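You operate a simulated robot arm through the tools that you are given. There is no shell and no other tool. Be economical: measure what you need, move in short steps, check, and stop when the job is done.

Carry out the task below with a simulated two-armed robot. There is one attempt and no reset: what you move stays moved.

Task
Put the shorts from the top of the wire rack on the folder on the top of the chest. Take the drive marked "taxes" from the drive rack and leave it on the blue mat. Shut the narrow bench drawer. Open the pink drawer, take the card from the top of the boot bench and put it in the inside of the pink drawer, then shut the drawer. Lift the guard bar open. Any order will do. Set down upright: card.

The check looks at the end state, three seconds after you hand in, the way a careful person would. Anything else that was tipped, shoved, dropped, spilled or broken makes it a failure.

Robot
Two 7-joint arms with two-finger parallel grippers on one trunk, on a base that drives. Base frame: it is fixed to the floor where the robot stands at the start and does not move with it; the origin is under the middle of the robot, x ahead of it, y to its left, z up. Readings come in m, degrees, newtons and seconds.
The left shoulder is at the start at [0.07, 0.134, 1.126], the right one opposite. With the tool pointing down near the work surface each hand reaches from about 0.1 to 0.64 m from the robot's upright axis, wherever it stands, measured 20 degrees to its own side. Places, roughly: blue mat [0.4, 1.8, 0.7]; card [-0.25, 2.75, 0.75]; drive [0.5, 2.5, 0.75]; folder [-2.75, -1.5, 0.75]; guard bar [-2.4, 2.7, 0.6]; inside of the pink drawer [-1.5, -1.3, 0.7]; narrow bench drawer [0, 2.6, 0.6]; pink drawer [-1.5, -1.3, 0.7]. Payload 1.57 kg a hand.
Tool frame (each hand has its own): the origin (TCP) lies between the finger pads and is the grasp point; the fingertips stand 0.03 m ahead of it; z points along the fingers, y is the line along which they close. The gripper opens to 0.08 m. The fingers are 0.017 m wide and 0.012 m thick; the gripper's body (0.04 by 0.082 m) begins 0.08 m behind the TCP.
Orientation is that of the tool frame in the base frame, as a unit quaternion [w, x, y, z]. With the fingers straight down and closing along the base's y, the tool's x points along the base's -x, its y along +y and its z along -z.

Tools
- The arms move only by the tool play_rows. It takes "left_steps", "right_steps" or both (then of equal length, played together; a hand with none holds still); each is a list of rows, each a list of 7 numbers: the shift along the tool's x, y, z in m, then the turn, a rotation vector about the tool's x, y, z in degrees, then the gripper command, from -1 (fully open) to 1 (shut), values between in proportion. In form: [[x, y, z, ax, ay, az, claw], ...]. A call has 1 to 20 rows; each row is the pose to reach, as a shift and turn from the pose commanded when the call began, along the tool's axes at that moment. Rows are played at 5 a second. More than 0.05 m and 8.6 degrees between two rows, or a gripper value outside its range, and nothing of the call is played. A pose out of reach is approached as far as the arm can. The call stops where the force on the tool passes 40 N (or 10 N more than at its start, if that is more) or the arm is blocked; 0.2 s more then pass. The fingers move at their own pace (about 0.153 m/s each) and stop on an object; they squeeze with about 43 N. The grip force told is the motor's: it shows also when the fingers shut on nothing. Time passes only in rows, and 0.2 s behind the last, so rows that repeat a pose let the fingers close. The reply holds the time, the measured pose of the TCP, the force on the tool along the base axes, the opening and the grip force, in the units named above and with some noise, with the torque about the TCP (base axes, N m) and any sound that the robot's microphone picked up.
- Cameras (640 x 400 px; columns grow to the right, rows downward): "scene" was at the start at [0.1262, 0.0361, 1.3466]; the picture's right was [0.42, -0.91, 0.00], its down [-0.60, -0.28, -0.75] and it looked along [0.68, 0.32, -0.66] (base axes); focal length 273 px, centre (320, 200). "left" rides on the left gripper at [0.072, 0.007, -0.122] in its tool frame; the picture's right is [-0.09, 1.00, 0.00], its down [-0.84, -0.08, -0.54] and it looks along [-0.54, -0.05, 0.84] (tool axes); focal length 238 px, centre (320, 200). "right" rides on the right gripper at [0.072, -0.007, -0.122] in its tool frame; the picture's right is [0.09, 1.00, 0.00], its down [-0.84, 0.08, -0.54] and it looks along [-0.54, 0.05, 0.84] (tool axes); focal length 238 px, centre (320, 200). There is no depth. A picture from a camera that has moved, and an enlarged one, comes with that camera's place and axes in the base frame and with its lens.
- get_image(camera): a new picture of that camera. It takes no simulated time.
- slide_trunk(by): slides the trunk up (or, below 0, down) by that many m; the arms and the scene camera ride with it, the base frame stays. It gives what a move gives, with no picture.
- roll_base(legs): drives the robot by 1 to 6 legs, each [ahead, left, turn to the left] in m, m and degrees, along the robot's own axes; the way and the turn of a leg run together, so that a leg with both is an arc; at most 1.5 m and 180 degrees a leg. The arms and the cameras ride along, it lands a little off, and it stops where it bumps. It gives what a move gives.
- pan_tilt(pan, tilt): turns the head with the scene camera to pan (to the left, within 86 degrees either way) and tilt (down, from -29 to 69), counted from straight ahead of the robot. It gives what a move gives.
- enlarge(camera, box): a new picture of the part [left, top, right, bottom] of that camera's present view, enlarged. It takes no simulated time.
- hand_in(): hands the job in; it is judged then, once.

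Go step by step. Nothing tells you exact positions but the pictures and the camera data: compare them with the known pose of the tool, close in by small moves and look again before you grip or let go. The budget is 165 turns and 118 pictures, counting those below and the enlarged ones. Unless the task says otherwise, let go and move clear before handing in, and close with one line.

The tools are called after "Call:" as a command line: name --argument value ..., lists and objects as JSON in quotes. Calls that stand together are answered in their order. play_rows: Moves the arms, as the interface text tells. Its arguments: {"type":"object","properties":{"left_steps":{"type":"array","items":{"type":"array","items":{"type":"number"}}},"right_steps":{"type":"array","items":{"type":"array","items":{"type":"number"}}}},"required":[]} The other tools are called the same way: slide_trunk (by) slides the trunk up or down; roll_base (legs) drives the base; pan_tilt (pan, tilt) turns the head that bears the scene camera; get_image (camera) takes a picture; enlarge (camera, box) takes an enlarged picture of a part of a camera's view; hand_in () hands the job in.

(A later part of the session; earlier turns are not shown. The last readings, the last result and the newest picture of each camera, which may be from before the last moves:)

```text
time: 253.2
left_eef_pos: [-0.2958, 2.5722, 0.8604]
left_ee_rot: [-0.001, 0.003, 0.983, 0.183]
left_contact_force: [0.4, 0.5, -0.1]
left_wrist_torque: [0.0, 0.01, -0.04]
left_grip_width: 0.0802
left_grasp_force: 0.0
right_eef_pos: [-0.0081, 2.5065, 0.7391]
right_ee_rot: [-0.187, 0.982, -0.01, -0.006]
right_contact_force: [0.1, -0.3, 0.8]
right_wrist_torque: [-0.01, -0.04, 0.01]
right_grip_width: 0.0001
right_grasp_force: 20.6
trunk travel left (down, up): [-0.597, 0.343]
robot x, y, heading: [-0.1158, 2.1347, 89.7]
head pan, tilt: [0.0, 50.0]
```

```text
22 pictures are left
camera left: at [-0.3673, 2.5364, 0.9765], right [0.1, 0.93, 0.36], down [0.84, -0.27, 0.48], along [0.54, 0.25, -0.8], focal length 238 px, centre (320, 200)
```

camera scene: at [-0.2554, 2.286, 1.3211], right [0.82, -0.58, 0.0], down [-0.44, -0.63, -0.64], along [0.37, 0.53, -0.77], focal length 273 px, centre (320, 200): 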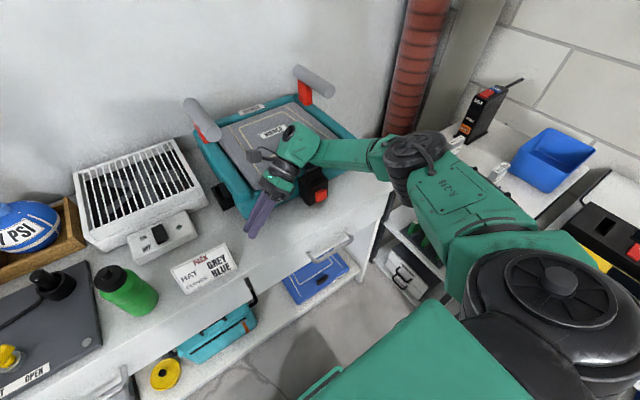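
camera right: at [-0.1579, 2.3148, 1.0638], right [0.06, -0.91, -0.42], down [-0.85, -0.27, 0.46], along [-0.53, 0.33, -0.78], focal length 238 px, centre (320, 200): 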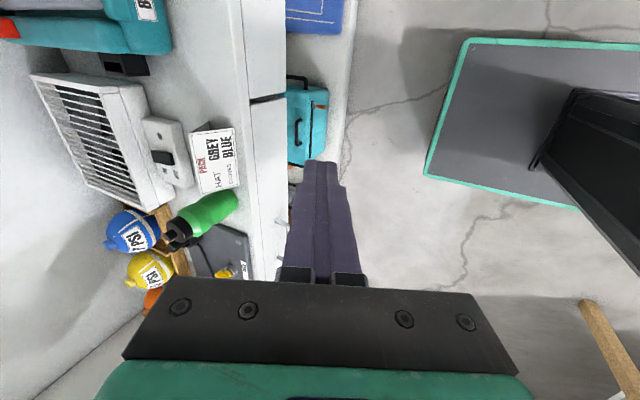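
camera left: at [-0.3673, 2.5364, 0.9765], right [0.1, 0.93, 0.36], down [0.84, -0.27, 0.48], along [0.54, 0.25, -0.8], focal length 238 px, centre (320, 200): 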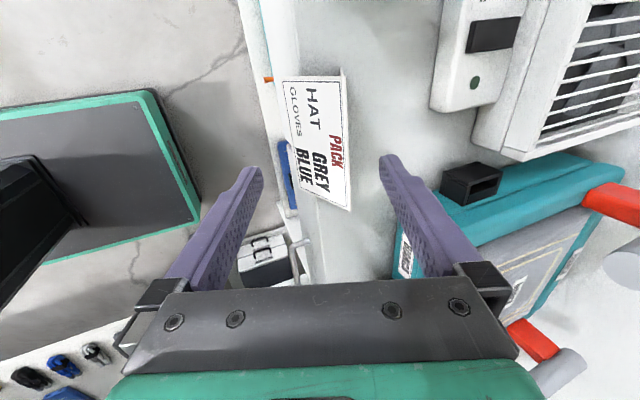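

Centering is good (front edge −2.8 cm, back face +2.5 cm in the tool's frame). I advance 9.5 cm along the tool and close.

Call:
play_rows --left_steps '[[0, -0.001, 0.04, 0, 0, 0, -1], [0, -0.001, 0.07, 0, 0, 0, -1], [0, -0.001, 0.085, 0, 0, 0, -1], [0, -0.001, 0.095, 0, 0, 0, -1], [0, -0.001, 0.095, 0, 0, 0, -0.7], [0, -0.001, 0.095, 0, 0, 0, -0.5]]'

Call:
get_image --camera "left"

```text
time: 254.6
left_eef_pos: [-0.2953, 2.6067, 0.771]
left_ee_rot: [-0.001, 0.003, 0.983, 0.183]
left_contact_force: [-0.6, 0.1, 0.5]
left_wrist_torque: [0.03, 0.0, 0.03]
left_grip_width: 0.0602
left_grasp_force: 0.1
right_eef_pos: [-0.0079, 2.5064, 0.7416]
right_ee_rot: [-0.187, 0.982, -0.009, -0.007]
right_contact_force: [-0.3, 0.1, -0.2]
right_wrist_torque: [0.01, -0.01, 0.0]
right_grip_width: 0.0001
right_grasp_force: 21.2
trunk travel left (down, up): [-0.597, 0.343]
robot x, y, heading: [-0.117, 2.1304, 90.1]
head pan, tilt: [0.0, 50.0]
```

```text
21 pictures are left
camera left: at [-0.3673, 2.5696, 0.8877], right [0.1, 0.93, 0.36], down [0.84, -0.27, 0.48], along [0.54, 0.25, -0.8], focal length 238 px, centre (320, 200)
```

left: 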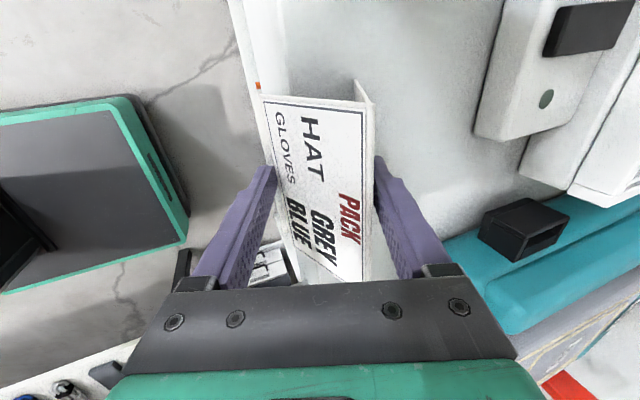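

The fingers straddle as planned. I close fully and lift slowly a centimetre.

Call:
play_rows --left_steps '[[0, 0, 0, 0, 0, 0, -0.35], [0, 0, 0, 0, 0, 0, -0.2], [0, 0, 0, 0, 0, 0, 0.0], [0, 0, 0, 0, 0, 0, 0.3], [0, 0, 0, 0, 0, 0, 0.3]]'

Call:
play_rows --left_steps '[[0, 0.0015, -0.004, 0, 0, 0, 0.3], [0, 0.003, -0.008, 0, 0, 0, 0.3], [0, 0.005, -0.013, 0, 0, 0, 0.3], [0, 0.005, -0.013, 0, 0, 0, 0.3]]'

Call:
get_image --camera "left"

```text
time: 255.8
left_eef_pos: [-0.2951, 2.6061, 0.7718]
left_ee_rot: [-0.001, 0.002, 0.983, 0.183]
left_contact_force: [0.5, 0.4, 1.3]
left_wrist_torque: [0.1, 0.06, -0.02]
left_grip_width: 0.0537
left_grasp_force: 43.3
right_eef_pos: [-0.0078, 2.5072, 0.7404]
right_ee_rot: [-0.187, 0.982, -0.01, -0.007]
right_contact_force: [-0.1, -0.4, -0.3]
right_wrist_torque: [0.01, 0.01, 0.0]
right_grip_width: 0.0
right_grasp_force: 20.5
trunk travel left (down, up): [-0.597, 0.343]
robot x, y, heading: [-0.1187, 2.1302, 89.7]
head pan, tilt: [0.0, 50.0]
```

```text
time: 256.8
left_eef_pos: [-0.2949, 2.6064, 0.7852]
left_ee_rot: [-0.001, 0.003, 0.983, 0.182]
left_contact_force: [-0.5, -0.1, 0.3]
left_wrist_torque: [-0.01, -0.02, 0.0]
left_grip_width: 0.0538
left_grasp_force: 42.9
right_eef_pos: [-0.0082, 2.5067, 0.7407]
right_ee_rot: [-0.187, 0.982, -0.009, -0.006]
right_contact_force: [-0.2, 0.6, 0.6]
right_wrist_torque: [0.01, 0.01, 0.04]
right_grip_width: 0.0
right_grasp_force: 21.2
trunk travel left (down, up): [-0.597, 0.343]
robot x, y, heading: [-0.1178, 2.136, 89.7]
head pan, tilt: [0.0, 50.0]
```

```text
20 pictures are left
camera left: at [-0.3672, 2.5697, 0.9015], right [0.1, 0.93, 0.36], down [0.84, -0.27, 0.48], along [0.54, 0.25, -0.8], focal length 238 px, centre (320, 200)
```

left: 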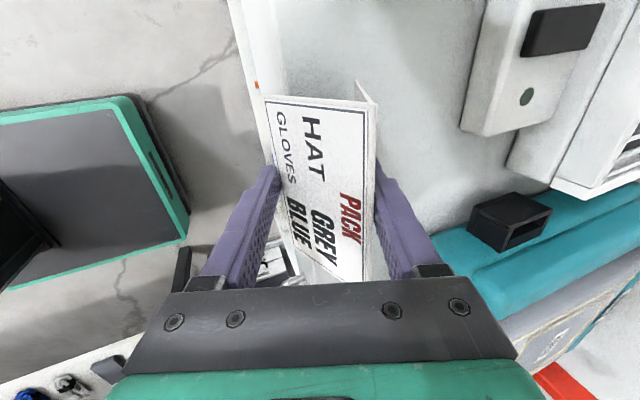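

The card is securely held and lifted. I raise the trunk and drive to the pink drawer, backing down the aisle, then turning to face the chest.

Call:
slide_trunk --by 0.2

Call:
roll_base --legs '[[-0.3, 0, 0], [-1.2, 0.25, 0], [-0.95, 0, 0], [0, 0, 90], [0, 0, 90], [0, -1.05, 0]]'

Call:
pan_tilt --pan 0 --tilt 50

Call:
get_image --camera "scene"

```text
time: 258.9
left_eef_pos: [-0.2961, 2.6061, 0.9847]
left_ee_rot: [-0.002, 0.002, 0.983, 0.182]
left_contact_force: [0.0, 0.5, 0.5]
left_wrist_torque: [-0.04, -0.03, 0.0]
left_grip_width: 0.0537
left_grasp_force: 42.6
right_eef_pos: [-0.0076, 2.5075, 0.9405]
right_ee_rot: [-0.187, 0.982, -0.008, -0.007]
right_contact_force: [-0.1, 1.4, 0.9]
right_wrist_torque: [0.01, 0.01, 0.02]
right_grip_width: 0.0001
right_grasp_force: 21.6
trunk travel left (down, up): [-0.797, 0.143]
robot x, y, heading: [-0.1159, 2.1317, 89.9]
head pan, tilt: [0.0, 50.0]
```

```text
time: 284.1
left_eef_pos: [-1.2065, -0.8213, 0.9856]
left_ee_rot: [0.182, 0.983, 0.012, 0.004]
left_contact_force: [0.0, -0.4, -1.0]
left_wrist_torque: [-0.01, -0.01, 0.0]
left_grip_width: 0.0538
left_grasp_force: 43.1
right_eef_pos: [-1.4967, -0.7315, 0.94]
right_ee_rot: [0.009, -0.005, 0.982, -0.188]
right_contact_force: [-0.1, -0.4, -0.2]
right_wrist_torque: [0.01, -0.03, 0.0]
right_grip_width: 0.0001
right_grasp_force: 21.4
trunk travel left (down, up): [-0.797, 0.143]
robot x, y, heading: [-1.3956, -0.3482, -88.7]
head pan, tilt: [0.0, 50.0]
```

```text
time: 284.7
left_eef_pos: [-1.2064, -0.8205, 0.9853]
left_ee_rot: [0.182, 0.983, 0.012, 0.004]
left_contact_force: [-0.1, 0.4, -1.1]
left_wrist_torque: [0.0, 0.01, 0.03]
left_grip_width: 0.054
left_grasp_force: 42.9
right_eef_pos: [-1.4975, -0.7302, 0.9405]
right_ee_rot: [0.009, -0.004, 0.982, -0.188]
right_contact_force: [0.5, -0.7, 0.1]
right_wrist_torque: [0.03, 0.0, 0.02]
right_grip_width: 0.0
right_grasp_force: 21.6
trunk travel left (down, up): [-0.797, 0.143]
robot x, y, heading: [-1.3996, -0.3528, -88.6]
head pan, tilt: [0.0, 50.0]
```

```text
19 pictures are left
camera scene: at [-1.396, -0.4796, 1.431], right [-1.0, -0.02, 0.0], down [-0.02, 0.77, -0.64], along [0.02, -0.64, -0.77], focal length 273 px, centre (320, 200)
```

scene: 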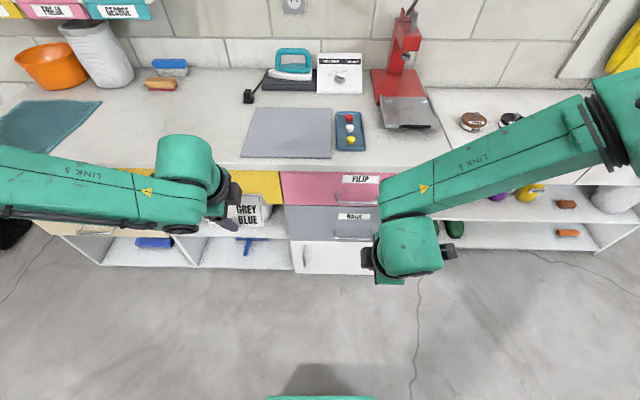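

The FILIP (pink) drawer is ahead at x −1.85…−1.2; its handle is near (−1.52,−1.17,0.6). I zoom on the handle.

Call:
enlarge --camera "scene" --box '[270, 150, 430, 250]'

```text
4.00 times, centred on (350, 200) of scene
camera zoom: at [-1.396, -0.4796, 1.431], right [-1.0, -0.02, 0.0], down [-0.02, 0.77, -0.64], along [0.02, -0.64, -0.77], focal length 1092 px, centre (200, 200)
```

zoom: 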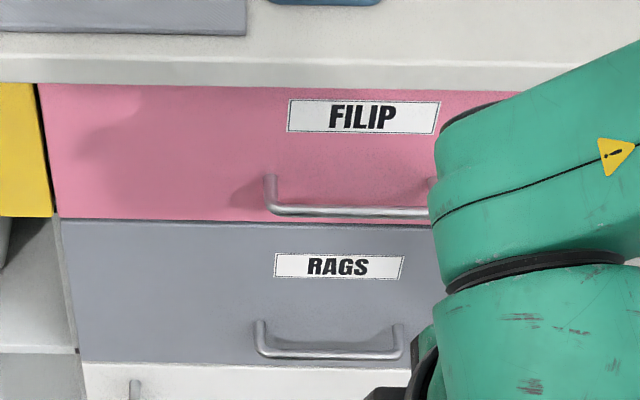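

The handle bar is at about x −1.44…−1.61, y −1.177, z 0.574. I raise the card hand, untilt the right hand a bit and open it 3.6 cm, lower the trunk so the right hand is at handle height, and look.

Call:
play_rows --left_steps '[[0, 0.015, -0.039, 0, 0, 0, 0.3], [0, 0.03, -0.078, 0, 0, 0, 0.3], [0, 0.045, -0.117, 0, 0, 0, 0.3], [0, 0.06, -0.155, 0, 0, 0, 0.3], [0, 0.075, -0.194, 0, 0, 0, 0.3], [0, 0.0895, -0.233, 0, 0, 0, 0.3]]' --right_steps '[[0, 0, 0, -6, 0, 0, 0.5], [0, 0, 0, -11.6, 0, 0, 0], [0, 0, 0, -11.6, 0, 0, 0], [0, 0, 0, -11.6, 0, 0, 0], [0, 0, 0, -11.6, 0, 0, 0], [0, 0, 0, -11.6, 0, 0, 0]]'

Call:
slide_trunk --by -0.345

```text
time: 286.1
left_eef_pos: [-1.2083, -0.8194, 1.2365]
left_ee_rot: [0.183, 0.983, 0.012, 0.004]
left_contact_force: [0.6, 1.1, 0.2]
left_wrist_torque: [-0.03, 0.02, 0.03]
left_grip_width: 0.0538
left_grasp_force: 43.3
right_eef_pos: [-1.4868, -0.6674, 0.9007]
right_ee_rot: [0.009, -0.005, 0.996, -0.089]
right_contact_force: [0.1, 0.0, 0.4]
right_wrist_torque: [0.01, -0.02, 0.0]
right_grip_width: 0.04
right_grasp_force: 0.2
right hand out of reach, approached as far as the arm can: row 1, 2, 3, 4, 5, 6
trunk travel left (down, up): [-0.797, 0.143]
robot x, y, heading: [-1.3991, -0.3536, -88.5]
head pan, tilt: [0.0, 50.0]
```

```text
time: 289.4
left_eef_pos: [-1.208, -0.8204, 0.8882]
left_ee_rot: [0.182, 0.983, 0.012, 0.004]
left_contact_force: [0.0, -0.5, -0.1]
left_wrist_torque: [0.0, 0.0, 0.0]
left_grip_width: 0.054
left_grasp_force: 42.8
right_eef_pos: [-1.4851, -0.6678, 0.5563]
right_ee_rot: [0.008, -0.005, 0.996, -0.09]
right_contact_force: [1.1, 0.7, 0.3]
right_wrist_torque: [-0.01, 0.03, -0.01]
right_grip_width: 0.04
right_grasp_force: 0.0
trunk travel left (down, up): [-0.452, 0.488]
robot x, y, heading: [-1.4, -0.3521, -88.5]
head pan, tilt: [0.0, 50.0]
```

Raise 7.5 cm so the fingers pass above the bar, drive 0.46 m ahead, then check alignment with the right camera.

Call:
slide_trunk --by 0.08

Call:
roll_base --legs '[[0, 0, -1.3], [0.46, -0.045, 0]]'

Call:
get_image --camera "right"

```text
time: 290.6
left_eef_pos: [-1.2064, -0.8214, 0.9706]
left_ee_rot: [0.183, 0.983, 0.012, 0.004]
left_contact_force: [0.3, 0.1, 0.0]
left_wrist_torque: [-0.01, 0.01, 0.05]
left_grip_width: 0.0539
left_grasp_force: 43.1
right_eef_pos: [-1.4846, -0.6682, 0.6356]
right_ee_rot: [0.008, -0.004, 0.996, -0.089]
right_contact_force: [-0.8, -1.5, -0.2]
right_wrist_torque: [-0.02, 0.02, -0.02]
right_grip_width: 0.0399
right_grasp_force: 0.1
trunk travel left (down, up): [-0.532, 0.408]
robot x, y, heading: [-1.4006, -0.3544, -88.7]
head pan, tilt: [0.0, 50.0]
```

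```text
time: 293.3
left_eef_pos: [-1.2578, -1.1962, 0.9735]
left_ee_rot: [0.186, 0.983, -0.002, 0.002]
left_contact_force: [0.0, -0.7, -0.7]
left_wrist_torque: [-0.01, 0.0, 0.01]
left_grip_width: 0.0538
left_grasp_force: 43.7
right_eef_pos: [-1.5296, -1.0208, 0.6347]
right_ee_rot: [0.007, -0.006, 0.997, -0.077]
right_contact_force: [0.0, 0.6, -0.9]
right_wrist_torque: [0.01, -0.04, -0.01]
right_grip_width: 0.0399
right_grasp_force: 0.1
trunk travel left (down, up): [-0.532, 0.408]
robot x, y, heading: [-1.4374, -0.7274, -90.1]
head pan, tilt: [0.0, 50.0]
stopped in leg 2: the robot was blocked; the commanded pose is now the measured one
```

```text
17 pictures are left
camera right: at [-1.6035, -1.0088, 0.7562], right [-0.1, 0.98, -0.16], down [0.83, 0.17, 0.54], along [0.55, -0.07, -0.83], focal length 238 px, centre (320, 200)
```

right: 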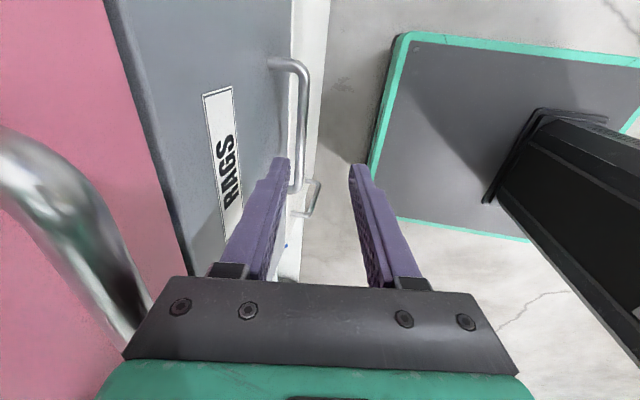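

The counter is higher than I assumed: the handle bar is really at about y −1.047, z 0.735 (x −1.43…−1.58), panel at y≈−1.09. I back off, raise the trunk, and turn the right hand to neutral yaw with closed fingers to hook behind the bar.

Call:
roll_base --legs '[[-0.17, 0, 0]]'

Call:
slide_trunk --by 0.17

Call:
play_rows --right_steps '[[0, 0, 0, 0, 0, 8.4, 0.5], [0, 0, 0, 0, 0, 16.8, 1], [0, 0, 0, 0, 0, 25, 1], [0, 0, 0, 0, 0, 33.4, 1], [0, 0, 0, 0, 0, 41.8, 1], [0, 0, 0, 0, 0, 50, 1], [0, 0, 0, 0, 0, 58.4, 1], [0, 0, 0, 0, 0, 66.8, 1], [0, 0, 0, 0, 0, 75, 1], [0, 0, 0, 0, 0, 83.4, 1], [0, 0, 0, 0, 0, 90, 1], [0, 0, 0, 0, 0, 90, 1]]'

Call:
get_image --camera "scene"

```text
time: 294.7
left_eef_pos: [-1.2575, -1.0323, 0.9691]
left_ee_rot: [0.183, 0.983, -0.001, 0.002]
left_contact_force: [-0.1, -0.5, 0.2]
left_wrist_torque: [0.01, -0.03, -0.01]
left_grip_width: 0.0541
left_grasp_force: 43.0
right_eef_pos: [-1.5291, -0.8562, 0.6328]
right_ee_rot: [0.007, -0.004, 0.997, -0.076]
right_contact_force: [-0.2, 0.0, 0.8]
right_wrist_torque: [-0.02, 0.02, 0.04]
right_grip_width: 0.0401
right_grasp_force: 0.0
trunk travel left (down, up): [-0.532, 0.408]
robot x, y, heading: [-1.4348, -0.562, -90.0]
head pan, tilt: [0.0, 50.0]
```

```text
time: 296.6
left_eef_pos: [-1.2571, -1.0337, 1.1394]
left_ee_rot: [0.181, 0.983, -0.001, 0.001]
left_contact_force: [0.7, 0.5, 0.1]
left_wrist_torque: [0.01, 0.01, -0.01]
left_grip_width: 0.0539
left_grasp_force: 43.4
right_eef_pos: [-1.5301, -0.8574, 0.8031]
right_ee_rot: [0.007, -0.004, 0.997, -0.075]
right_contact_force: [0.1, -0.9, 0.6]
right_wrist_torque: [-0.02, 0.01, 0.02]
right_grip_width: 0.0401
right_grasp_force: 0.0
trunk travel left (down, up): [-0.702, 0.238]
robot x, y, heading: [-1.4355, -0.5601, -89.8]
head pan, tilt: [0.0, 50.0]
```

```text
time: 299.2
left_eef_pos: [-1.2583, -1.0329, 1.1393]
left_ee_rot: [0.182, 0.983, -0.001, 0.001]
left_contact_force: [0.6, 0.0, 0.3]
left_wrist_torque: [-0.03, 0.01, -0.01]
left_grip_width: 0.0537
left_grasp_force: 42.9
right_eef_pos: [-1.5285, -0.8577, 0.8038]
right_ee_rot: [0.057, 0.703, 0.708, -0.047]
right_contact_force: [-0.9, 0.3, -0.5]
right_wrist_torque: [0.01, 0.01, -0.01]
right_grip_width: 0.0
right_grasp_force: 21.2
trunk travel left (down, up): [-0.702, 0.238]
robot x, y, heading: [-1.4347, -0.5601, -89.9]
head pan, tilt: [0.0, 50.0]
```

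```text
16 pictures are left
camera scene: at [-1.4361, -0.6875, 1.336], right [-1.0, 0.0, 0.0], down [0.0, 0.77, -0.64], along [0.0, -0.64, -0.77], focal length 273 px, centre (320, 200)
```

scene: 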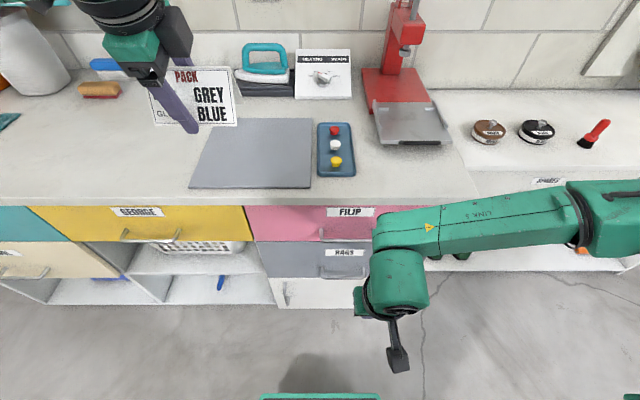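

Right hand is neutral. I move it above the gap behind the bar (hover) and verify with its camera.

Call:
play_rows --right_steps '[[-0.042, 0.005, 0.003, 0, 0, 0, 1], [-0.084, 0.01, 0.006, 0, 0, 0, 1], [-0.126, 0.015, 0.009, 0, 0, 0, 1], [-0.168, 0.02, 0.012, 0, 0, 0, 1], [-0.205, 0.025, 0.0145, 0, 0, 0, 1], [-0.205, 0.025, 0.0145, 0, 0, 0, 1]]'

Call:
get_image --camera "right"

```text
time: 300.6
left_eef_pos: [-1.2575, -1.0334, 1.1402]
left_ee_rot: [0.183, 0.983, -0.001, 0.001]
left_contact_force: [0.5, 0.5, -0.4]
left_wrist_torque: [0.0, -0.03, 0.01]
left_grip_width: 0.0537
left_grasp_force: 42.7
right_eef_pos: [-1.5032, -1.0603, 0.8209]
right_ee_rot: [0.058, 0.702, 0.708, -0.047]
right_contact_force: [0.1, -0.2, 0.2]
right_wrist_torque: [0.0, -0.03, -0.03]
right_grip_width: 0.0001
right_grasp_force: 21.4
trunk travel left (down, up): [-0.702, 0.238]
robot x, y, heading: [-1.4347, -0.5591, -90.1]
head pan, tilt: [0.0, 50.0]
```

```text
15 pictures are left
camera right: at [-1.5125, -0.9713, 0.9305], right [0.99, 0.1, 0.0], down [0.08, -0.75, 0.66], along [0.07, -0.66, -0.75], focal length 238 px, centre (320, 200)
```

right: 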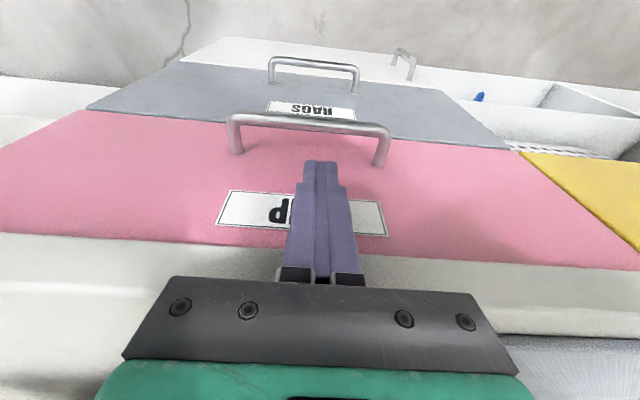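

The bar is at y −1.047, z 0.751; gap to panel centred at y −1.067. I lower the closed fingers into the gap.

Call:
play_rows --right_steps '[[0.0, 0, 0.0, 0, 0, 0, 1], [0.0015, 0, 0.02, 0, 0, 0, 1], [0.003, 0, 0.04, 0, 0, 0, 1], [0.0057, 0, 0.062, 0, 0, 0, 1], [0.0057, 0, 0.062, 0, 0, 0, 1]]'

```text
time: 301.4
left_eef_pos: [-1.2575, -1.0294, 1.1418]
left_ee_rot: [0.184, 0.983, -0.002, 0.002]
left_contact_force: [0.5, 0.0, 0.0]
left_wrist_torque: [0.02, 0.01, 0.02]
left_grip_width: 0.0537
left_grasp_force: 43.2
right_eef_pos: [-1.5003, -1.0677, 0.7982]
right_ee_rot: [0.07, 0.703, 0.706, -0.051]
right_contact_force: [-5.5, 20.7, 24.9]
right_wrist_torque: [-1.9, 0.01, -0.4]
right_grip_width: 0.0
right_grasp_force: 21.1
trunk travel left (down, up): [-0.702, 0.238]
robot x, y, heading: [-1.4341, -0.5601, -90.2]
head pan, tilt: [0.0, 50.0]
stopped in row 3 (right hand): the force on the tool passed its limit (the readings are from after the stop); the commanded pose is now the measured one
```

The gripper body touched the counter edge. I rise, lean the hand 20° so the body clears, and descend again.

Call:
play_rows --right_steps '[[0.002, 0, -0.02, 0, 0, 0, 1], [0.002, -0.003, -0.036, 0, -5, 0, 1], [0.002, -0.003, -0.036, 0, -10.5, 0, 1], [0.002, -0.003, -0.036, 0, -10.5, 0, 1]]'

Call:
play_rows --right_steps '[[0.008, 0, 0.021, 0, 0, 0, 1], [0.0155, 0, 0.042, 0, 0, 0, 1], [0.0233, 0, 0.0628, 0, 0, 0, 1], [0.0233, 0, 0.0628, 0, 0, 0, 1]]'

Call:
get_image --camera "right"

```text
time: 302.4
left_eef_pos: [-1.2575, -1.0344, 1.139]
left_ee_rot: [0.181, 0.983, -0.002, 0.001]
left_contact_force: [0.1, -0.1, -0.5]
left_wrist_torque: [-0.01, -0.01, -0.01]
left_grip_width: 0.0541
left_grasp_force: 42.9
right_eef_pos: [-1.5053, -1.064, 0.8268]
right_ee_rot: [0.13, 0.696, 0.697, -0.115]
right_contact_force: [0.3, 0.3, 0.3]
right_wrist_torque: [-0.01, 0.02, 0.0]
right_grip_width: 0.0002
right_grasp_force: 21.8
trunk travel left (down, up): [-0.702, 0.238]
robot x, y, heading: [-1.435, -0.5591, -90.3]
head pan, tilt: [0.0, 50.0]
```

```text
time: 303.4
left_eef_pos: [-1.2575, -1.0341, 1.1406]
left_ee_rot: [0.183, 0.983, -0.002, 0.001]
left_contact_force: [0.0, 0.4, -0.3]
left_wrist_torque: [0.02, -0.03, 0.0]
left_grip_width: 0.0537
left_grasp_force: 42.9
right_eef_pos: [-1.5034, -1.0631, 0.7613]
right_ee_rot: [0.132, 0.695, 0.698, -0.115]
right_contact_force: [0.0, -2.6, 2.3]
right_wrist_torque: [0.26, 0.04, -0.03]
right_grip_width: 0.0
right_grasp_force: 21.3
trunk travel left (down, up): [-0.702, 0.238]
robot x, y, heading: [-1.4366, -0.5628, -89.9]
head pan, tilt: [0.0, 50.0]
```

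```text
14 pictures are left
camera right: at [-1.5123, -0.9523, 0.851], right [1.0, 0.09, -0.01], down [0.06, -0.6, 0.8], along [0.07, -0.8, -0.6], focal length 238 px, centre (320, 200)
```

right: 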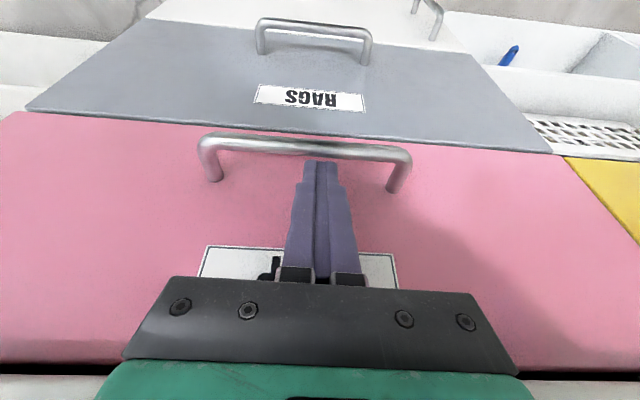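

The fingertips are hooked behind the bar. I pull by driving back 0.22 m.

Call:
roll_base --legs '[[-0.1, 0, 0], [-0.12, 0, 0]]'

Call:
get_image --camera "scene"

```text
time: 305.4
left_eef_pos: [-1.2562, -0.8158, 1.1385]
left_ee_rot: [0.18, 0.984, -0.001, 0.001]
left_contact_force: [-0.1, -0.2, -0.2]
left_wrist_torque: [-0.02, 0.02, -0.02]
left_grip_width: 0.0538
left_grasp_force: 42.9
right_eef_pos: [-1.5026, -0.8438, 0.7568]
right_ee_rot: [0.129, 0.695, 0.699, -0.113]
right_contact_force: [0.6, -1.9, -1.3]
right_wrist_torque: [-0.08, -0.05, -0.05]
right_grip_width: 0.0001
right_grasp_force: 21.4
trunk travel left (down, up): [-0.702, 0.238]
robot x, y, heading: [-1.4324, -0.3403, -90.1]
head pan, tilt: [0.0, 50.0]
```

```text
13 pictures are left
camera scene: at [-1.4356, -0.4708, 1.3355], right [-1.0, 0.0, 0.0], down [0.0, 0.77, -0.64], along [0.0, -0.64, -0.77], focal length 273 px, centre (320, 200)
```

scene: 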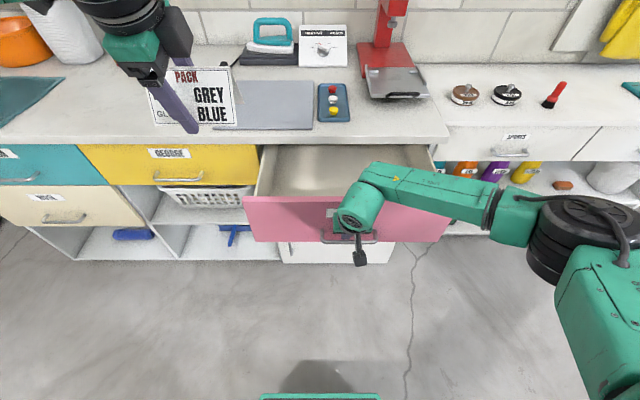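

The drawer is open ~22 cm with a clear white inside. I open it 5 cm more, unhook the right hand and tuck it back and up.

Call:
roll_base --legs '[[-0.05, 0, 0]]'

Call:
play_rows --right_steps '[[-0.012, 0, -0.033, 0, 0, 0, 1], [-0.026, 0, -0.07, 0, 0, 0, 1], [-0.042, 0, -0.113, 0, 0, 0, 1], [-0.056, 0, -0.15, 0, 0, 0, 1], [-0.069, 0, -0.187, 0, 0, 0, 1], [-0.03, 0, -0.202, 0, 0, 0, 1], [0.01, 0, -0.217, 0, 0, 0, 1], [0.05, 0, -0.232, 0, 0, 0, 1], [0.09, 0, -0.247, 0, 0, 0, 1], [0.13, 0, -0.262, 0, 0, 0, 1], [0.16, 0, -0.273, 0, 0, 0, 1]]'

Call:
roll_base --legs '[[0, -0.16, 0]]'

Call:
enlarge --camera "scene" --box '[100, 50, 420, 250]'

```text
time: 306.4
left_eef_pos: [-1.2569, -0.7685, 1.1378]
left_ee_rot: [0.179, 0.984, 0.0, 0.002]
left_contact_force: [-0.8, -1.0, -0.1]
left_wrist_torque: [0.04, 0.01, 0.02]
left_grip_width: 0.0542
left_grasp_force: 43.2
right_eef_pos: [-1.5016, -0.7945, 0.7574]
right_ee_rot: [0.127, 0.695, 0.699, -0.113]
right_contact_force: [0.6, -0.4, -0.4]
right_wrist_torque: [0.01, -0.04, -0.01]
right_grip_width: 0.0
right_grasp_force: 21.9
trunk travel left (down, up): [-0.702, 0.238]
robot x, y, heading: [-1.4332, -0.2944, -90.2]
head pan, tilt: [0.0, 50.0]
```

```text
time: 308.8
left_eef_pos: [-1.2558, -0.7642, 1.1394]
left_ee_rot: [0.182, 0.983, 0.0, 0.002]
left_contact_force: [0.1, -0.1, 0.1]
left_wrist_torque: [0.0, -0.04, 0.0]
left_grip_width: 0.0541
left_grasp_force: 43.0
right_eef_pos: [-1.5083, -0.5585, 0.9603]
right_ee_rot: [0.129, 0.695, 0.698, -0.115]
right_contact_force: [-0.7, -0.5, 0.0]
right_wrist_torque: [0.0, 0.02, -0.01]
right_grip_width: 0.0001
right_grasp_force: 21.2
right hand out of reach, approached as far as the arm can: row 11
trunk travel left (down, up): [-0.702, 0.238]
robot x, y, heading: [-1.4365, -0.291, -89.8]
head pan, tilt: [0.0, 50.0]
```

```text
time: 310.2
left_eef_pos: [-1.4139, -0.7649, 1.1395]
left_ee_rot: [0.181, 0.983, 0.0, 0.001]
left_contact_force: [0.7, 0.5, -0.6]
left_wrist_torque: [0.02, 0.01, 0.01]
left_grip_width: 0.0537
left_grasp_force: 43.0
right_eef_pos: [-1.6671, -0.56, 0.9615]
right_ee_rot: [0.129, 0.694, 0.699, -0.115]
right_contact_force: [-0.2, 0.7, -0.3]
right_wrist_torque: [-0.02, 0.01, 0.01]
right_grip_width: 0.0
right_grasp_force: 20.9
trunk travel left (down, up): [-0.702, 0.238]
robot x, y, heading: [-1.5906, -0.2956, -90.0]
head pan, tilt: [0.0, 50.0]
```

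```text
2.00 times, centred on (260, 150) of scene
camera zoom: at [-1.5934, -0.4194, 1.336], right [-1.0, 0.0, 0.0], down [0.0, 0.77, -0.64], along [0.0, -0.64, -0.77], focal length 546 px, centre (440, 300)
```

zoom: 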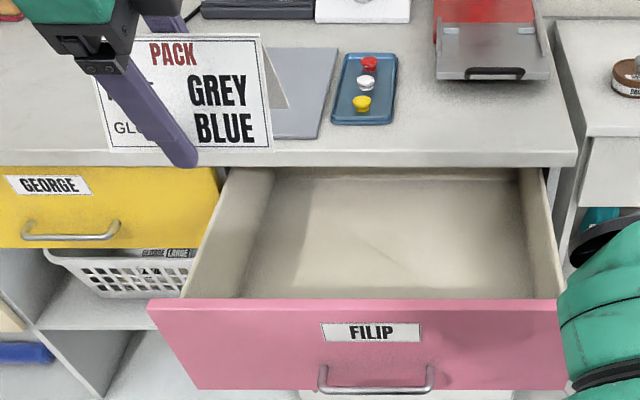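

The drawer interior spans x −1.3…−1.7, its front panel at y≈−0.815. I centre the card hand over it, lift the right hand, drive ahead and lower the trunk partway.

Call:
play_rows --right_steps '[[-0.015, 0, -0.039, 0, 0, 0, 1], [-0.03, 0, -0.078, 0, 0, 0, 1], [-0.045, 0, -0.117, 0, 0, 0, 1], [-0.06, 0, -0.156, 0, 0, 0, 1], [-0.075, 0, -0.195, 0, 0, 0, 1], [-0.087, 0, -0.2345, 0, 0, 0, 1]]'

Call:
roll_base --legs '[[0.19, -0.08, 0]]'

Call:
slide_trunk --by -0.2

Call:
get_image --camera "left"

```text
time: 311.6
left_eef_pos: [-1.4148, -0.7653, 1.14]
left_ee_rot: [0.182, 0.983, -0.001, 0.001]
left_contact_force: [0.6, 0.8, -0.3]
left_wrist_torque: [0.0, -0.05, -0.01]
left_grip_width: 0.0541
left_grasp_force: 43.2
right_eef_pos: [-1.6728, -0.5603, 1.2105]
right_ee_rot: [0.131, 0.694, 0.699, -0.114]
right_contact_force: [-0.5, 0.7, -0.2]
right_wrist_torque: [0.0, 0.01, 0.01]
right_grip_width: 0.0
right_grasp_force: 21.4
trunk travel left (down, up): [-0.702, 0.238]
robot x, y, heading: [-1.5927, -0.2919, -90.1]
head pan, tilt: [0.0, 50.0]
```

```text
time: 313.2
left_eef_pos: [-1.4946, -0.9544, 1.1404]
left_ee_rot: [0.181, 0.983, 0.0, 0.001]
left_contact_force: [-0.2, 0.3, -1.6]
left_wrist_torque: [0.05, 0.03, -0.02]
left_grip_width: 0.0539
left_grasp_force: 43.3
right_eef_pos: [-1.7522, -0.7495, 1.2109]
right_ee_rot: [0.13, 0.694, 0.699, -0.114]
right_contact_force: [-0.5, -0.1, -0.7]
right_wrist_torque: [-0.03, -0.01, -0.02]
right_grip_width: 0.0
right_grasp_force: 21.0
trunk travel left (down, up): [-0.702, 0.238]
robot x, y, heading: [-1.6744, -0.4799, -89.9]
head pan, tilt: [0.0, 50.0]
```

```text
time: 315.4
left_eef_pos: [-1.4948, -0.9541, 0.9385]
left_ee_rot: [0.182, 0.983, -0.001, 0.001]
left_contact_force: [-0.5, 0.3, -0.1]
left_wrist_torque: [-0.04, -0.01, 0.02]
left_grip_width: 0.0538
left_grasp_force: 42.5
right_eef_pos: [-1.7521, -0.7517, 1.0103]
right_ee_rot: [0.13, 0.695, 0.698, -0.114]
right_contact_force: [0.4, 0.4, -0.5]
right_wrist_torque: [0.01, -0.04, 0.03]
right_grip_width: 0.0
right_grasp_force: 20.9
trunk travel left (down, up): [-0.502, 0.438]
robot x, y, heading: [-1.6736, -0.4818, -90.1]
head pan, tilt: [0.0, 50.0]
```

```text
11 pictures are left
camera left: at [-1.4237, -0.9166, 1.0554], right [-0.09, -0.93, 0.35], down [-0.84, 0.26, 0.48], along [-0.54, -0.25, -0.8], focal length 238 px, centre (320, 200)
```

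left: 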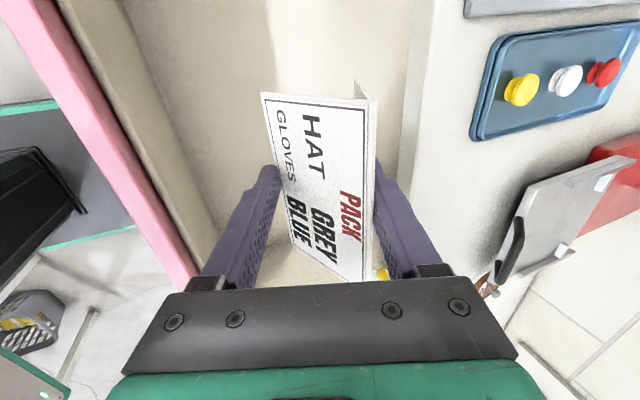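

The card is positioned between the drawer front and the counter edge. I lower the trunk 0.18 m into the drawer.

Call:
slide_trunk --by -0.18

Call:
play_rows --left_steps '[[0, -0.0015, 0.004, 0, 0, 0, 0.3], [0, -0.003, 0.0075, 0, 0, 0, 0.3], [0, -0.0045, 0.011, 0, 0, 0, 0.3], [0, -0.006, 0.015, 0, 0, 0, 0.3]]'

```text
time: 317.4
left_eef_pos: [-1.4959, -0.9545, 0.7595]
left_ee_rot: [0.182, 0.983, 0.0, 0.001]
left_contact_force: [0.5, -0.1, 0.1]
left_wrist_torque: [0.03, 0.0, -0.01]
left_grip_width: 0.0539
left_grasp_force: 43.2
right_eef_pos: [-1.7528, -0.7518, 0.8304]
right_ee_rot: [0.129, 0.695, 0.699, -0.114]
right_contact_force: [0.4, -0.5, 0.2]
right_wrist_torque: [0.0, -0.03, 0.01]
right_grip_width: 0.0
right_grasp_force: 20.9
trunk travel left (down, up): [-0.322, 0.618]
robot x, y, heading: [-1.6748, -0.484, -90.0]
head pan, tilt: [0.0, 50.0]
```

```text
time: 318.4
left_eef_pos: [-1.4939, -0.9554, 0.7443]
left_ee_rot: [0.181, 0.983, 0.0, 0.002]
left_contact_force: [1.0, 0.8, -0.1]
left_wrist_torque: [0.03, -0.02, -0.02]
left_grip_width: 0.054
left_grasp_force: 43.0
right_eef_pos: [-1.7535, -0.7514, 0.8301]
right_ee_rot: [0.13, 0.694, 0.699, -0.113]
right_contact_force: [-0.4, 0.0, 0.4]
right_wrist_torque: [0.0, 0.0, 0.01]
right_grip_width: 0.0
right_grasp_force: 21.5
trunk travel left (down, up): [-0.322, 0.618]
robot x, y, heading: [-1.6725, -0.4793, -90.1]
head pan, tilt: [0.0, 50.0]
```

No contact yet; I continue down in 3 mm steps.

Call:
play_rows --left_steps '[[0, -0.001, 0.003, 0, 0, 0, 0.3], [0, -0.002, 0.0056, 0, 0, 0, 0.3], [0, -0.003, 0.0085, 0, 0, 0, 0.3], [0, -0.004, 0.0113, 0, 0, 0, 0.3]]'

Call:
play_rows --left_steps '[[0, -0.001, 0.003, 0, 0, 0, 0.3], [0, -0.002, 0.0056, 0, 0, 0, 0.3], [0, -0.003, 0.0085, 0, 0, 0, 0.3]]'

Call:
get_image --camera "left"

```text
time: 319.4
left_eef_pos: [-1.4949, -0.9533, 0.7319]
left_ee_rot: [0.181, 0.983, 0.0, 0.001]
left_contact_force: [-0.1, -0.6, 0.1]
left_wrist_torque: [0.0, -0.01, -0.02]
left_grip_width: 0.0539
left_grasp_force: 43.0
right_eef_pos: [-1.7534, -0.7507, 0.8304]
right_ee_rot: [0.129, 0.695, 0.698, -0.113]
right_contact_force: [-0.1, 0.3, 0.5]
right_wrist_torque: [-0.03, -0.01, 0.01]
right_grip_width: 0.0
right_grasp_force: 21.2
trunk travel left (down, up): [-0.322, 0.618]
robot x, y, heading: [-1.6736, -0.4794, -90.1]
head pan, tilt: [0.0, 50.0]
```

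```text
time: 320.2
left_eef_pos: [-1.494, -0.9536, 0.7253]
left_ee_rot: [0.185, 0.983, 0.001, 0.003]
left_contact_force: [4.8, -0.6, 19.9]
left_wrist_torque: [0.46, -0.17, -0.15]
left_grip_width: 0.0534
left_grasp_force: 43.2
right_eef_pos: [-1.752, -0.75, 0.8309]
right_ee_rot: [0.131, 0.694, 0.698, -0.115]
right_contact_force: [-0.9, -0.6, -0.9]
right_wrist_torque: [0.01, 0.01, -0.01]
right_grip_width: 0.0
right_grasp_force: 20.9
trunk travel left (down, up): [-0.322, 0.618]
robot x, y, heading: [-1.675, -0.4808, -89.9]
head pan, tilt: [0.0, 50.0]
```

```text
10 pictures are left
camera left: at [-1.4235, -0.9151, 0.8415], right [-0.09, -0.93, 0.36], down [-0.84, 0.27, 0.47], along [-0.54, -0.26, -0.8], focal length 238 px, centre (320, 200)
```

left: 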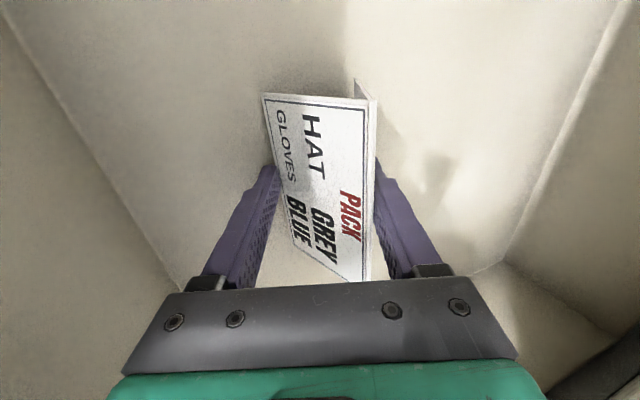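

The fingertip touches the drawer floor; the card base is ~6 mm above it. I release and withdraw along the tool axis.

Call:
play_rows --left_steps '[[0, 0, -0.001, 0, 0, 0, -0.2], [0, 0, -0.001, 0, 0, 0, -0.4], [0, 0, -0.001, 0, 0, 0, -0.7], [0, 0, -0.001, 0, 0, 0, -1], [0, 0, -0.001, 0, 0, 0, -1], [0, 0, -0.001, 0, 0, 0, -1], [0, 0, -0.03, 0, 0, 0, -1], [0, 0, -0.07, 0, 0, 0, -1], [0, 0, -0.11, 0, 0, 0, -1], [0, 0, -0.15, 0, 0, 0, -1]]'

Call:
get_image --camera "left"

```text
time: 321.2
left_eef_pos: [-1.4954, -0.9546, 0.7292]
left_ee_rot: [0.19, 0.982, 0.001, 0.002]
left_contact_force: [3.6, -1.6, 22.2]
left_wrist_torque: [0.71, -0.07, -0.08]
left_grip_width: 0.0726
left_grasp_force: 0.1
right_eef_pos: [-1.7534, -0.7503, 0.8304]
right_ee_rot: [0.131, 0.693, 0.699, -0.114]
right_contact_force: [-0.3, 0.5, -0.1]
right_wrist_torque: [0.01, 0.02, 0.01]
right_grip_width: 0.0001
right_grasp_force: 21.1
trunk travel left (down, up): [-0.322, 0.618]
robot x, y, heading: [-1.6732, -0.4866, -90.0]
head pan, tilt: [0.0, 50.0]
stopped in row 5 (left hand): the force on the tool passed its limit (the readings are from after the stop); the commanded pose is now the measured one
```

```text
9 pictures are left
camera left: at [-1.4238, -0.9152, 0.8449], right [-0.09, -0.92, 0.37], down [-0.84, 0.27, 0.47], along [-0.54, -0.27, -0.8], focal length 238 px, centre (320, 200)
```

left: 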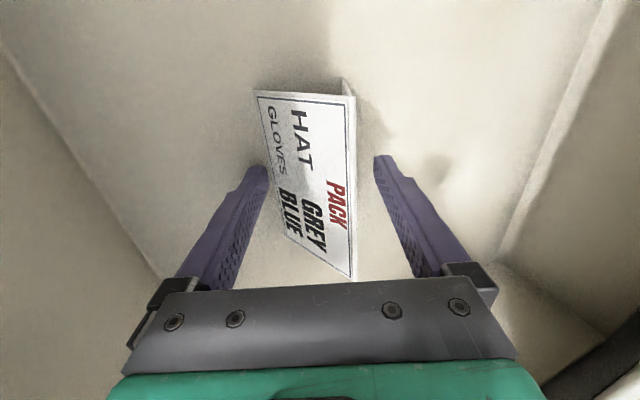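

The card stands free in the drawer; the opening finger just pressed the floor. I withdraw upward.

Call:
play_rows --left_steps '[[0, 0, -0.006, 0, 0, 0, -0.8], [0, 0, -0.02, 0, 0, 0, -0.9], [0, 0, -0.05, 0, 0, 0, -1], [0, 0, -0.09, 0, 0, 0, -1], [0, 0, -0.13, 0, 0, 0, -1], [0, 0, -0.16, 0, 0, 0, -1]]'

Call:
slide_trunk --by 0.2

Call:
get_image --camera "scene"

```text
time: 322.6
left_eef_pos: [-1.494, -0.8966, 0.8741]
left_ee_rot: [0.184, 0.983, 0.0, 0.002]
left_contact_force: [0.2, -0.2, 0.0]
left_wrist_torque: [0.0, -0.01, 0.0]
left_grip_width: 0.0799
left_grasp_force: 0.1
right_eef_pos: [-1.7521, -0.7521, 0.8305]
right_ee_rot: [0.131, 0.694, 0.699, -0.114]
right_contact_force: [-0.7, -0.2, 0.1]
right_wrist_torque: [-0.02, 0.0, 0.01]
right_grip_width: 0.0
right_grasp_force: 21.4
trunk travel left (down, up): [-0.322, 0.618]
robot x, y, heading: [-1.6769, -0.4834, -89.9]
head pan, tilt: [0.0, 50.0]
```

```text
time: 324.8
left_eef_pos: [-1.4939, -0.8987, 1.074]
left_ee_rot: [0.184, 0.983, 0.0, 0.002]
left_contact_force: [0.5, 0.2, 0.0]
left_wrist_torque: [0.01, 0.0, -0.03]
left_grip_width: 0.0799
left_grasp_force: 0.1
right_eef_pos: [-1.7516, -0.7509, 1.0298]
right_ee_rot: [0.13, 0.694, 0.699, -0.114]
right_contact_force: [-0.7, -0.1, 0.3]
right_wrist_torque: [0.01, 0.01, -0.01]
right_grip_width: 0.0001
right_grasp_force: 21.4
trunk travel left (down, up): [-0.522, 0.418]
robot x, y, heading: [-1.6724, -0.4819, -90.1]
head pan, tilt: [0.0, 50.0]
```

```text
8 pictures are left
camera scene: at [-1.6748, -0.6089, 1.156], right [-1.0, 0.0, 0.0], down [0.0, 0.77, -0.64], along [0.0, -0.64, -0.77], focal length 273 px, centre (320, 200)
```

scene: 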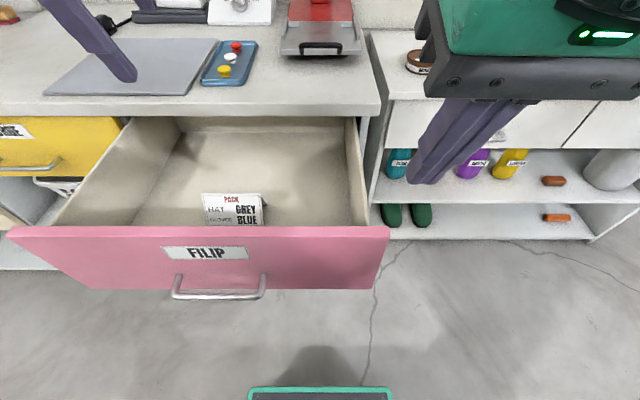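

The card stands upright in the drawer. I raise the left hand, align the right closed hand in front of the handle, and lower to handle height.

Call:
roll_base --legs '[[-0.1, 0.25, 0]]'

Call:
play_rows --left_steps '[[0, 0.015, -0.039, 0, 0, 0, -1], [0, 0.03, -0.078, 0, 0, 0, -1], [0, 0.045, -0.117, 0, 0, 0, -1], [0, 0.06, -0.155, 0, 0, 0, -1], [0, 0.075, -0.194, 0, 0, 0, -1], [0, 0.0895, -0.233, 0, 0, 0, -1]]'

Call:
slide_trunk --by -0.265

Call:
roll_base --legs '[[0.25, 0, 0]]'

```text
time: 326.7
left_eef_pos: [-1.2447, -0.7975, 1.0741]
left_ee_rot: [0.184, 0.983, -0.001, 0.002]
left_contact_force: [-0.2, -0.1, -0.6]
left_wrist_torque: [-0.04, -0.02, 0.01]
left_grip_width: 0.0803
left_grasp_force: 0.0
right_eef_pos: [-1.502, -0.6503, 1.0298]
right_ee_rot: [0.129, 0.695, 0.698, -0.114]
right_contact_force: [-0.2, 0.3, -0.6]
right_wrist_torque: [0.01, 0.04, -0.03]
right_grip_width: 0.0003
right_grasp_force: 21.8
trunk travel left (down, up): [-0.522, 0.418]
robot x, y, heading: [-1.4209, -0.3838, -89.9]
head pan, tilt: [0.0, 50.0]
```

```text
time: 328.1
left_eef_pos: [-1.2168, -0.7663, 1.1819]
left_ee_rot: [0.185, 0.983, -0.002, 0.002]
left_contact_force: [0.3, 0.9, -0.2]
left_wrist_torque: [0.01, 0.0, 0.02]
left_grip_width: 0.08
left_grasp_force: 0.0
left hand out of reach, approached as far as the arm can: row 3, 4, 5, 6
right_eef_pos: [-1.5026, -0.6513, 1.0288]
right_ee_rot: [0.13, 0.695, 0.698, -0.115]
right_contact_force: [0.2, -0.2, 0.2]
right_wrist_torque: [-0.03, -0.02, 0.01]
right_grip_width: 0.0001
right_grasp_force: 21.2
trunk travel left (down, up): [-0.522, 0.418]
robot x, y, heading: [-1.4226, -0.3832, -90.4]
head pan, tilt: [0.0, 50.0]
```

```text
time: 330.8
left_eef_pos: [-1.2171, -0.7667, 0.9169]
left_ee_rot: [0.185, 0.983, -0.001, 0.001]
left_contact_force: [0.5, 0.9, 0.1]
left_wrist_torque: [0.01, 0.0, 0.03]
left_grip_width: 0.0799
left_grasp_force: 0.0
right_eef_pos: [-1.5025, -0.6513, 0.7658]
right_ee_rot: [0.13, 0.695, 0.698, -0.113]
right_contact_force: [-0.9, 0.8, 0.3]
right_wrist_torque: [0.01, 0.01, -0.02]
right_grip_width: 0.0
right_grasp_force: 21.2
trunk travel left (down, up): [-0.257, 0.683]
robot x, y, heading: [-1.4257, -0.3815, -90.2]
head pan, tilt: [0.0, 50.0]
```

```text
time: 332.7
left_eef_pos: [-1.2162, -1.0164, 0.9179]
left_ee_rot: [0.185, 0.983, 0.0, 0.002]
left_contact_force: [-1.0, 0.4, -0.5]
left_wrist_torque: [-0.04, 0.02, 0.01]
left_grip_width: 0.0801
left_grasp_force: 0.0
right_eef_pos: [-1.5024, -0.9019, 0.7645]
right_ee_rot: [0.129, 0.695, 0.699, -0.113]
right_contact_force: [0.1, -0.6, 0.1]
right_wrist_torque: [0.02, 0.0, -0.04]
right_grip_width: 0.0
right_grasp_force: 21.2
trunk travel left (down, up): [-0.257, 0.683]
robot x, y, heading: [-1.425, -0.631, -89.9]
head pan, tilt: [0.0, 50.0]
```

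I finish the push with the right arm in small steps.

Call:
play_rows --right_steps '[[-0.028, 0, 0.0105, 0, 0, 0, 1], [-0.056, 0, 0.021, 0, 0, 0, 1], [-0.075, 0, 0.028, 0, 0, 0, 1], [-0.089, 0, 0.0333, 0, 0, 0, 1], [-0.103, 0, 0.0385, 0, 0, 0, 1], [-0.112, 0, 0.042, 0, 0, 0, 1], [-0.12, 0, 0.045, 0, 0, 0, 1], [-0.128, 0, 0.048, 0, 0, 0, 1], [-0.136, 0, 0.051, 0, 0, 0, 1]]'

Call:
get_image --camera "scene"

```text
time: 334.7
left_eef_pos: [-1.2164, -1.0163, 0.9154]
left_ee_rot: [0.185, 0.983, -0.001, 0.002]
left_contact_force: [0.0, -0.3, -0.3]
left_wrist_torque: [0.0, -0.01, 0.03]
left_grip_width: 0.0801
left_grasp_force: 0.1
right_eef_pos: [-1.5013, -1.0488, 0.762]
right_ee_rot: [0.13, 0.694, 0.699, -0.113]
right_contact_force: [0.4, -0.4, -0.3]
right_wrist_torque: [0.0, 0.01, 0.0]
right_grip_width: 0.0
right_grasp_force: 21.6
trunk travel left (down, up): [-0.257, 0.683]
robot x, y, heading: [-1.4236, -0.6325, -90.0]
head pan, tilt: [0.0, 50.0]
```

```text
7 pictures are left
camera scene: at [-1.4241, -0.7599, 0.891], right [-1.0, 0.0, 0.0], down [0.0, 0.77, -0.64], along [0.0, -0.64, -0.77], focal length 273 px, centre (320, 200)
```

scene: 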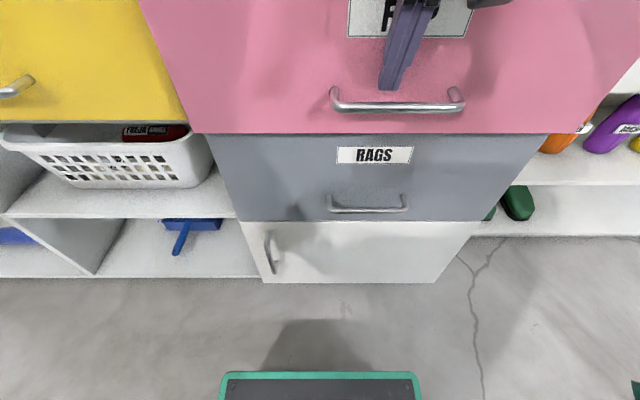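

I check the contact with the right camera.

Call:
get_image --camera "right"

```text
6 pictures are left
camera right: at [-1.5104, -0.9388, 0.8534], right [1.0, 0.1, -0.01], down [0.07, -0.6, 0.8], along [0.07, -0.79, -0.61], focal length 238 px, centre (320, 200)
```

right: 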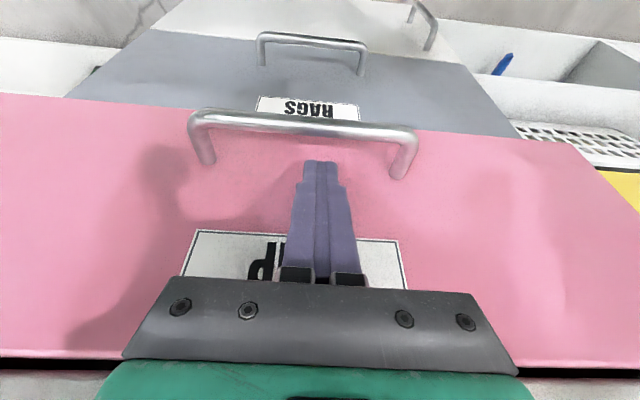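

The fingers slid over the bar and press on the panel; the drawer is still about 3 cm open. I back off 6 cm, lower 2.5 cm, and push on the bar itself until it stops.

Call:
play_rows --right_steps '[[0.028, 0, -0.0105, 0, 0, 0, 1], [0.056, 0, -0.021, 0, 0, 0, 1], [0.066, 0, -0.025, 0, 0, 0, 1], [0.07, 0, -0.012, 0, 0, 0, 1], [0.075, 0, 0.0, 0, 0, 0, 1], [0.061, 0, 0.005, 0, 0, 0, 1], [0.047, 0, 0.01, 0, 0, 0, 1], [0.033, 0, 0.0155, 0, 0, 0, 1], [0.024, 0, 0.019, 0, 0, 0, 1], [0.015, 0, 0.0225, 0, 0, 0, 1], [0.006, 0, 0.026, 0, 0, 0, 1], [-0.003, 0, 0.029, 0, 0, 0, 1], [-0.012, 0, 0.0325, 0, 0, 0, 1], [-0.021, 0, 0.036, 0, 0, 0, 1]]'

```text
time: 337.1
left_eef_pos: [-1.2169, -1.017, 0.9182]
left_ee_rot: [0.186, 0.983, -0.001, 0.002]
left_contact_force: [0.1, 0.0, -0.2]
left_wrist_torque: [0.01, 0.02, 0.02]
left_grip_width: 0.0799
left_grasp_force: 0.1
right_eef_pos: [-1.4998, -1.0433, 0.7361]
right_ee_rot: [0.123, 0.691, 0.704, -0.11]
right_contact_force: [-0.5, 17.5, -0.8]
right_wrist_torque: [0.22, -0.09, 0.0]
right_grip_width: 0.0
right_grasp_force: 21.0
trunk travel left (down, up): [-0.257, 0.683]
robot x, y, heading: [-1.4217, -0.6332, -90.1]
head pan, tilt: [0.0, 50.0]
stopped in row 12 (right hand): the force on the tool passed its limit (the readings are from after the stop); the commanded pose is now the measured one
```

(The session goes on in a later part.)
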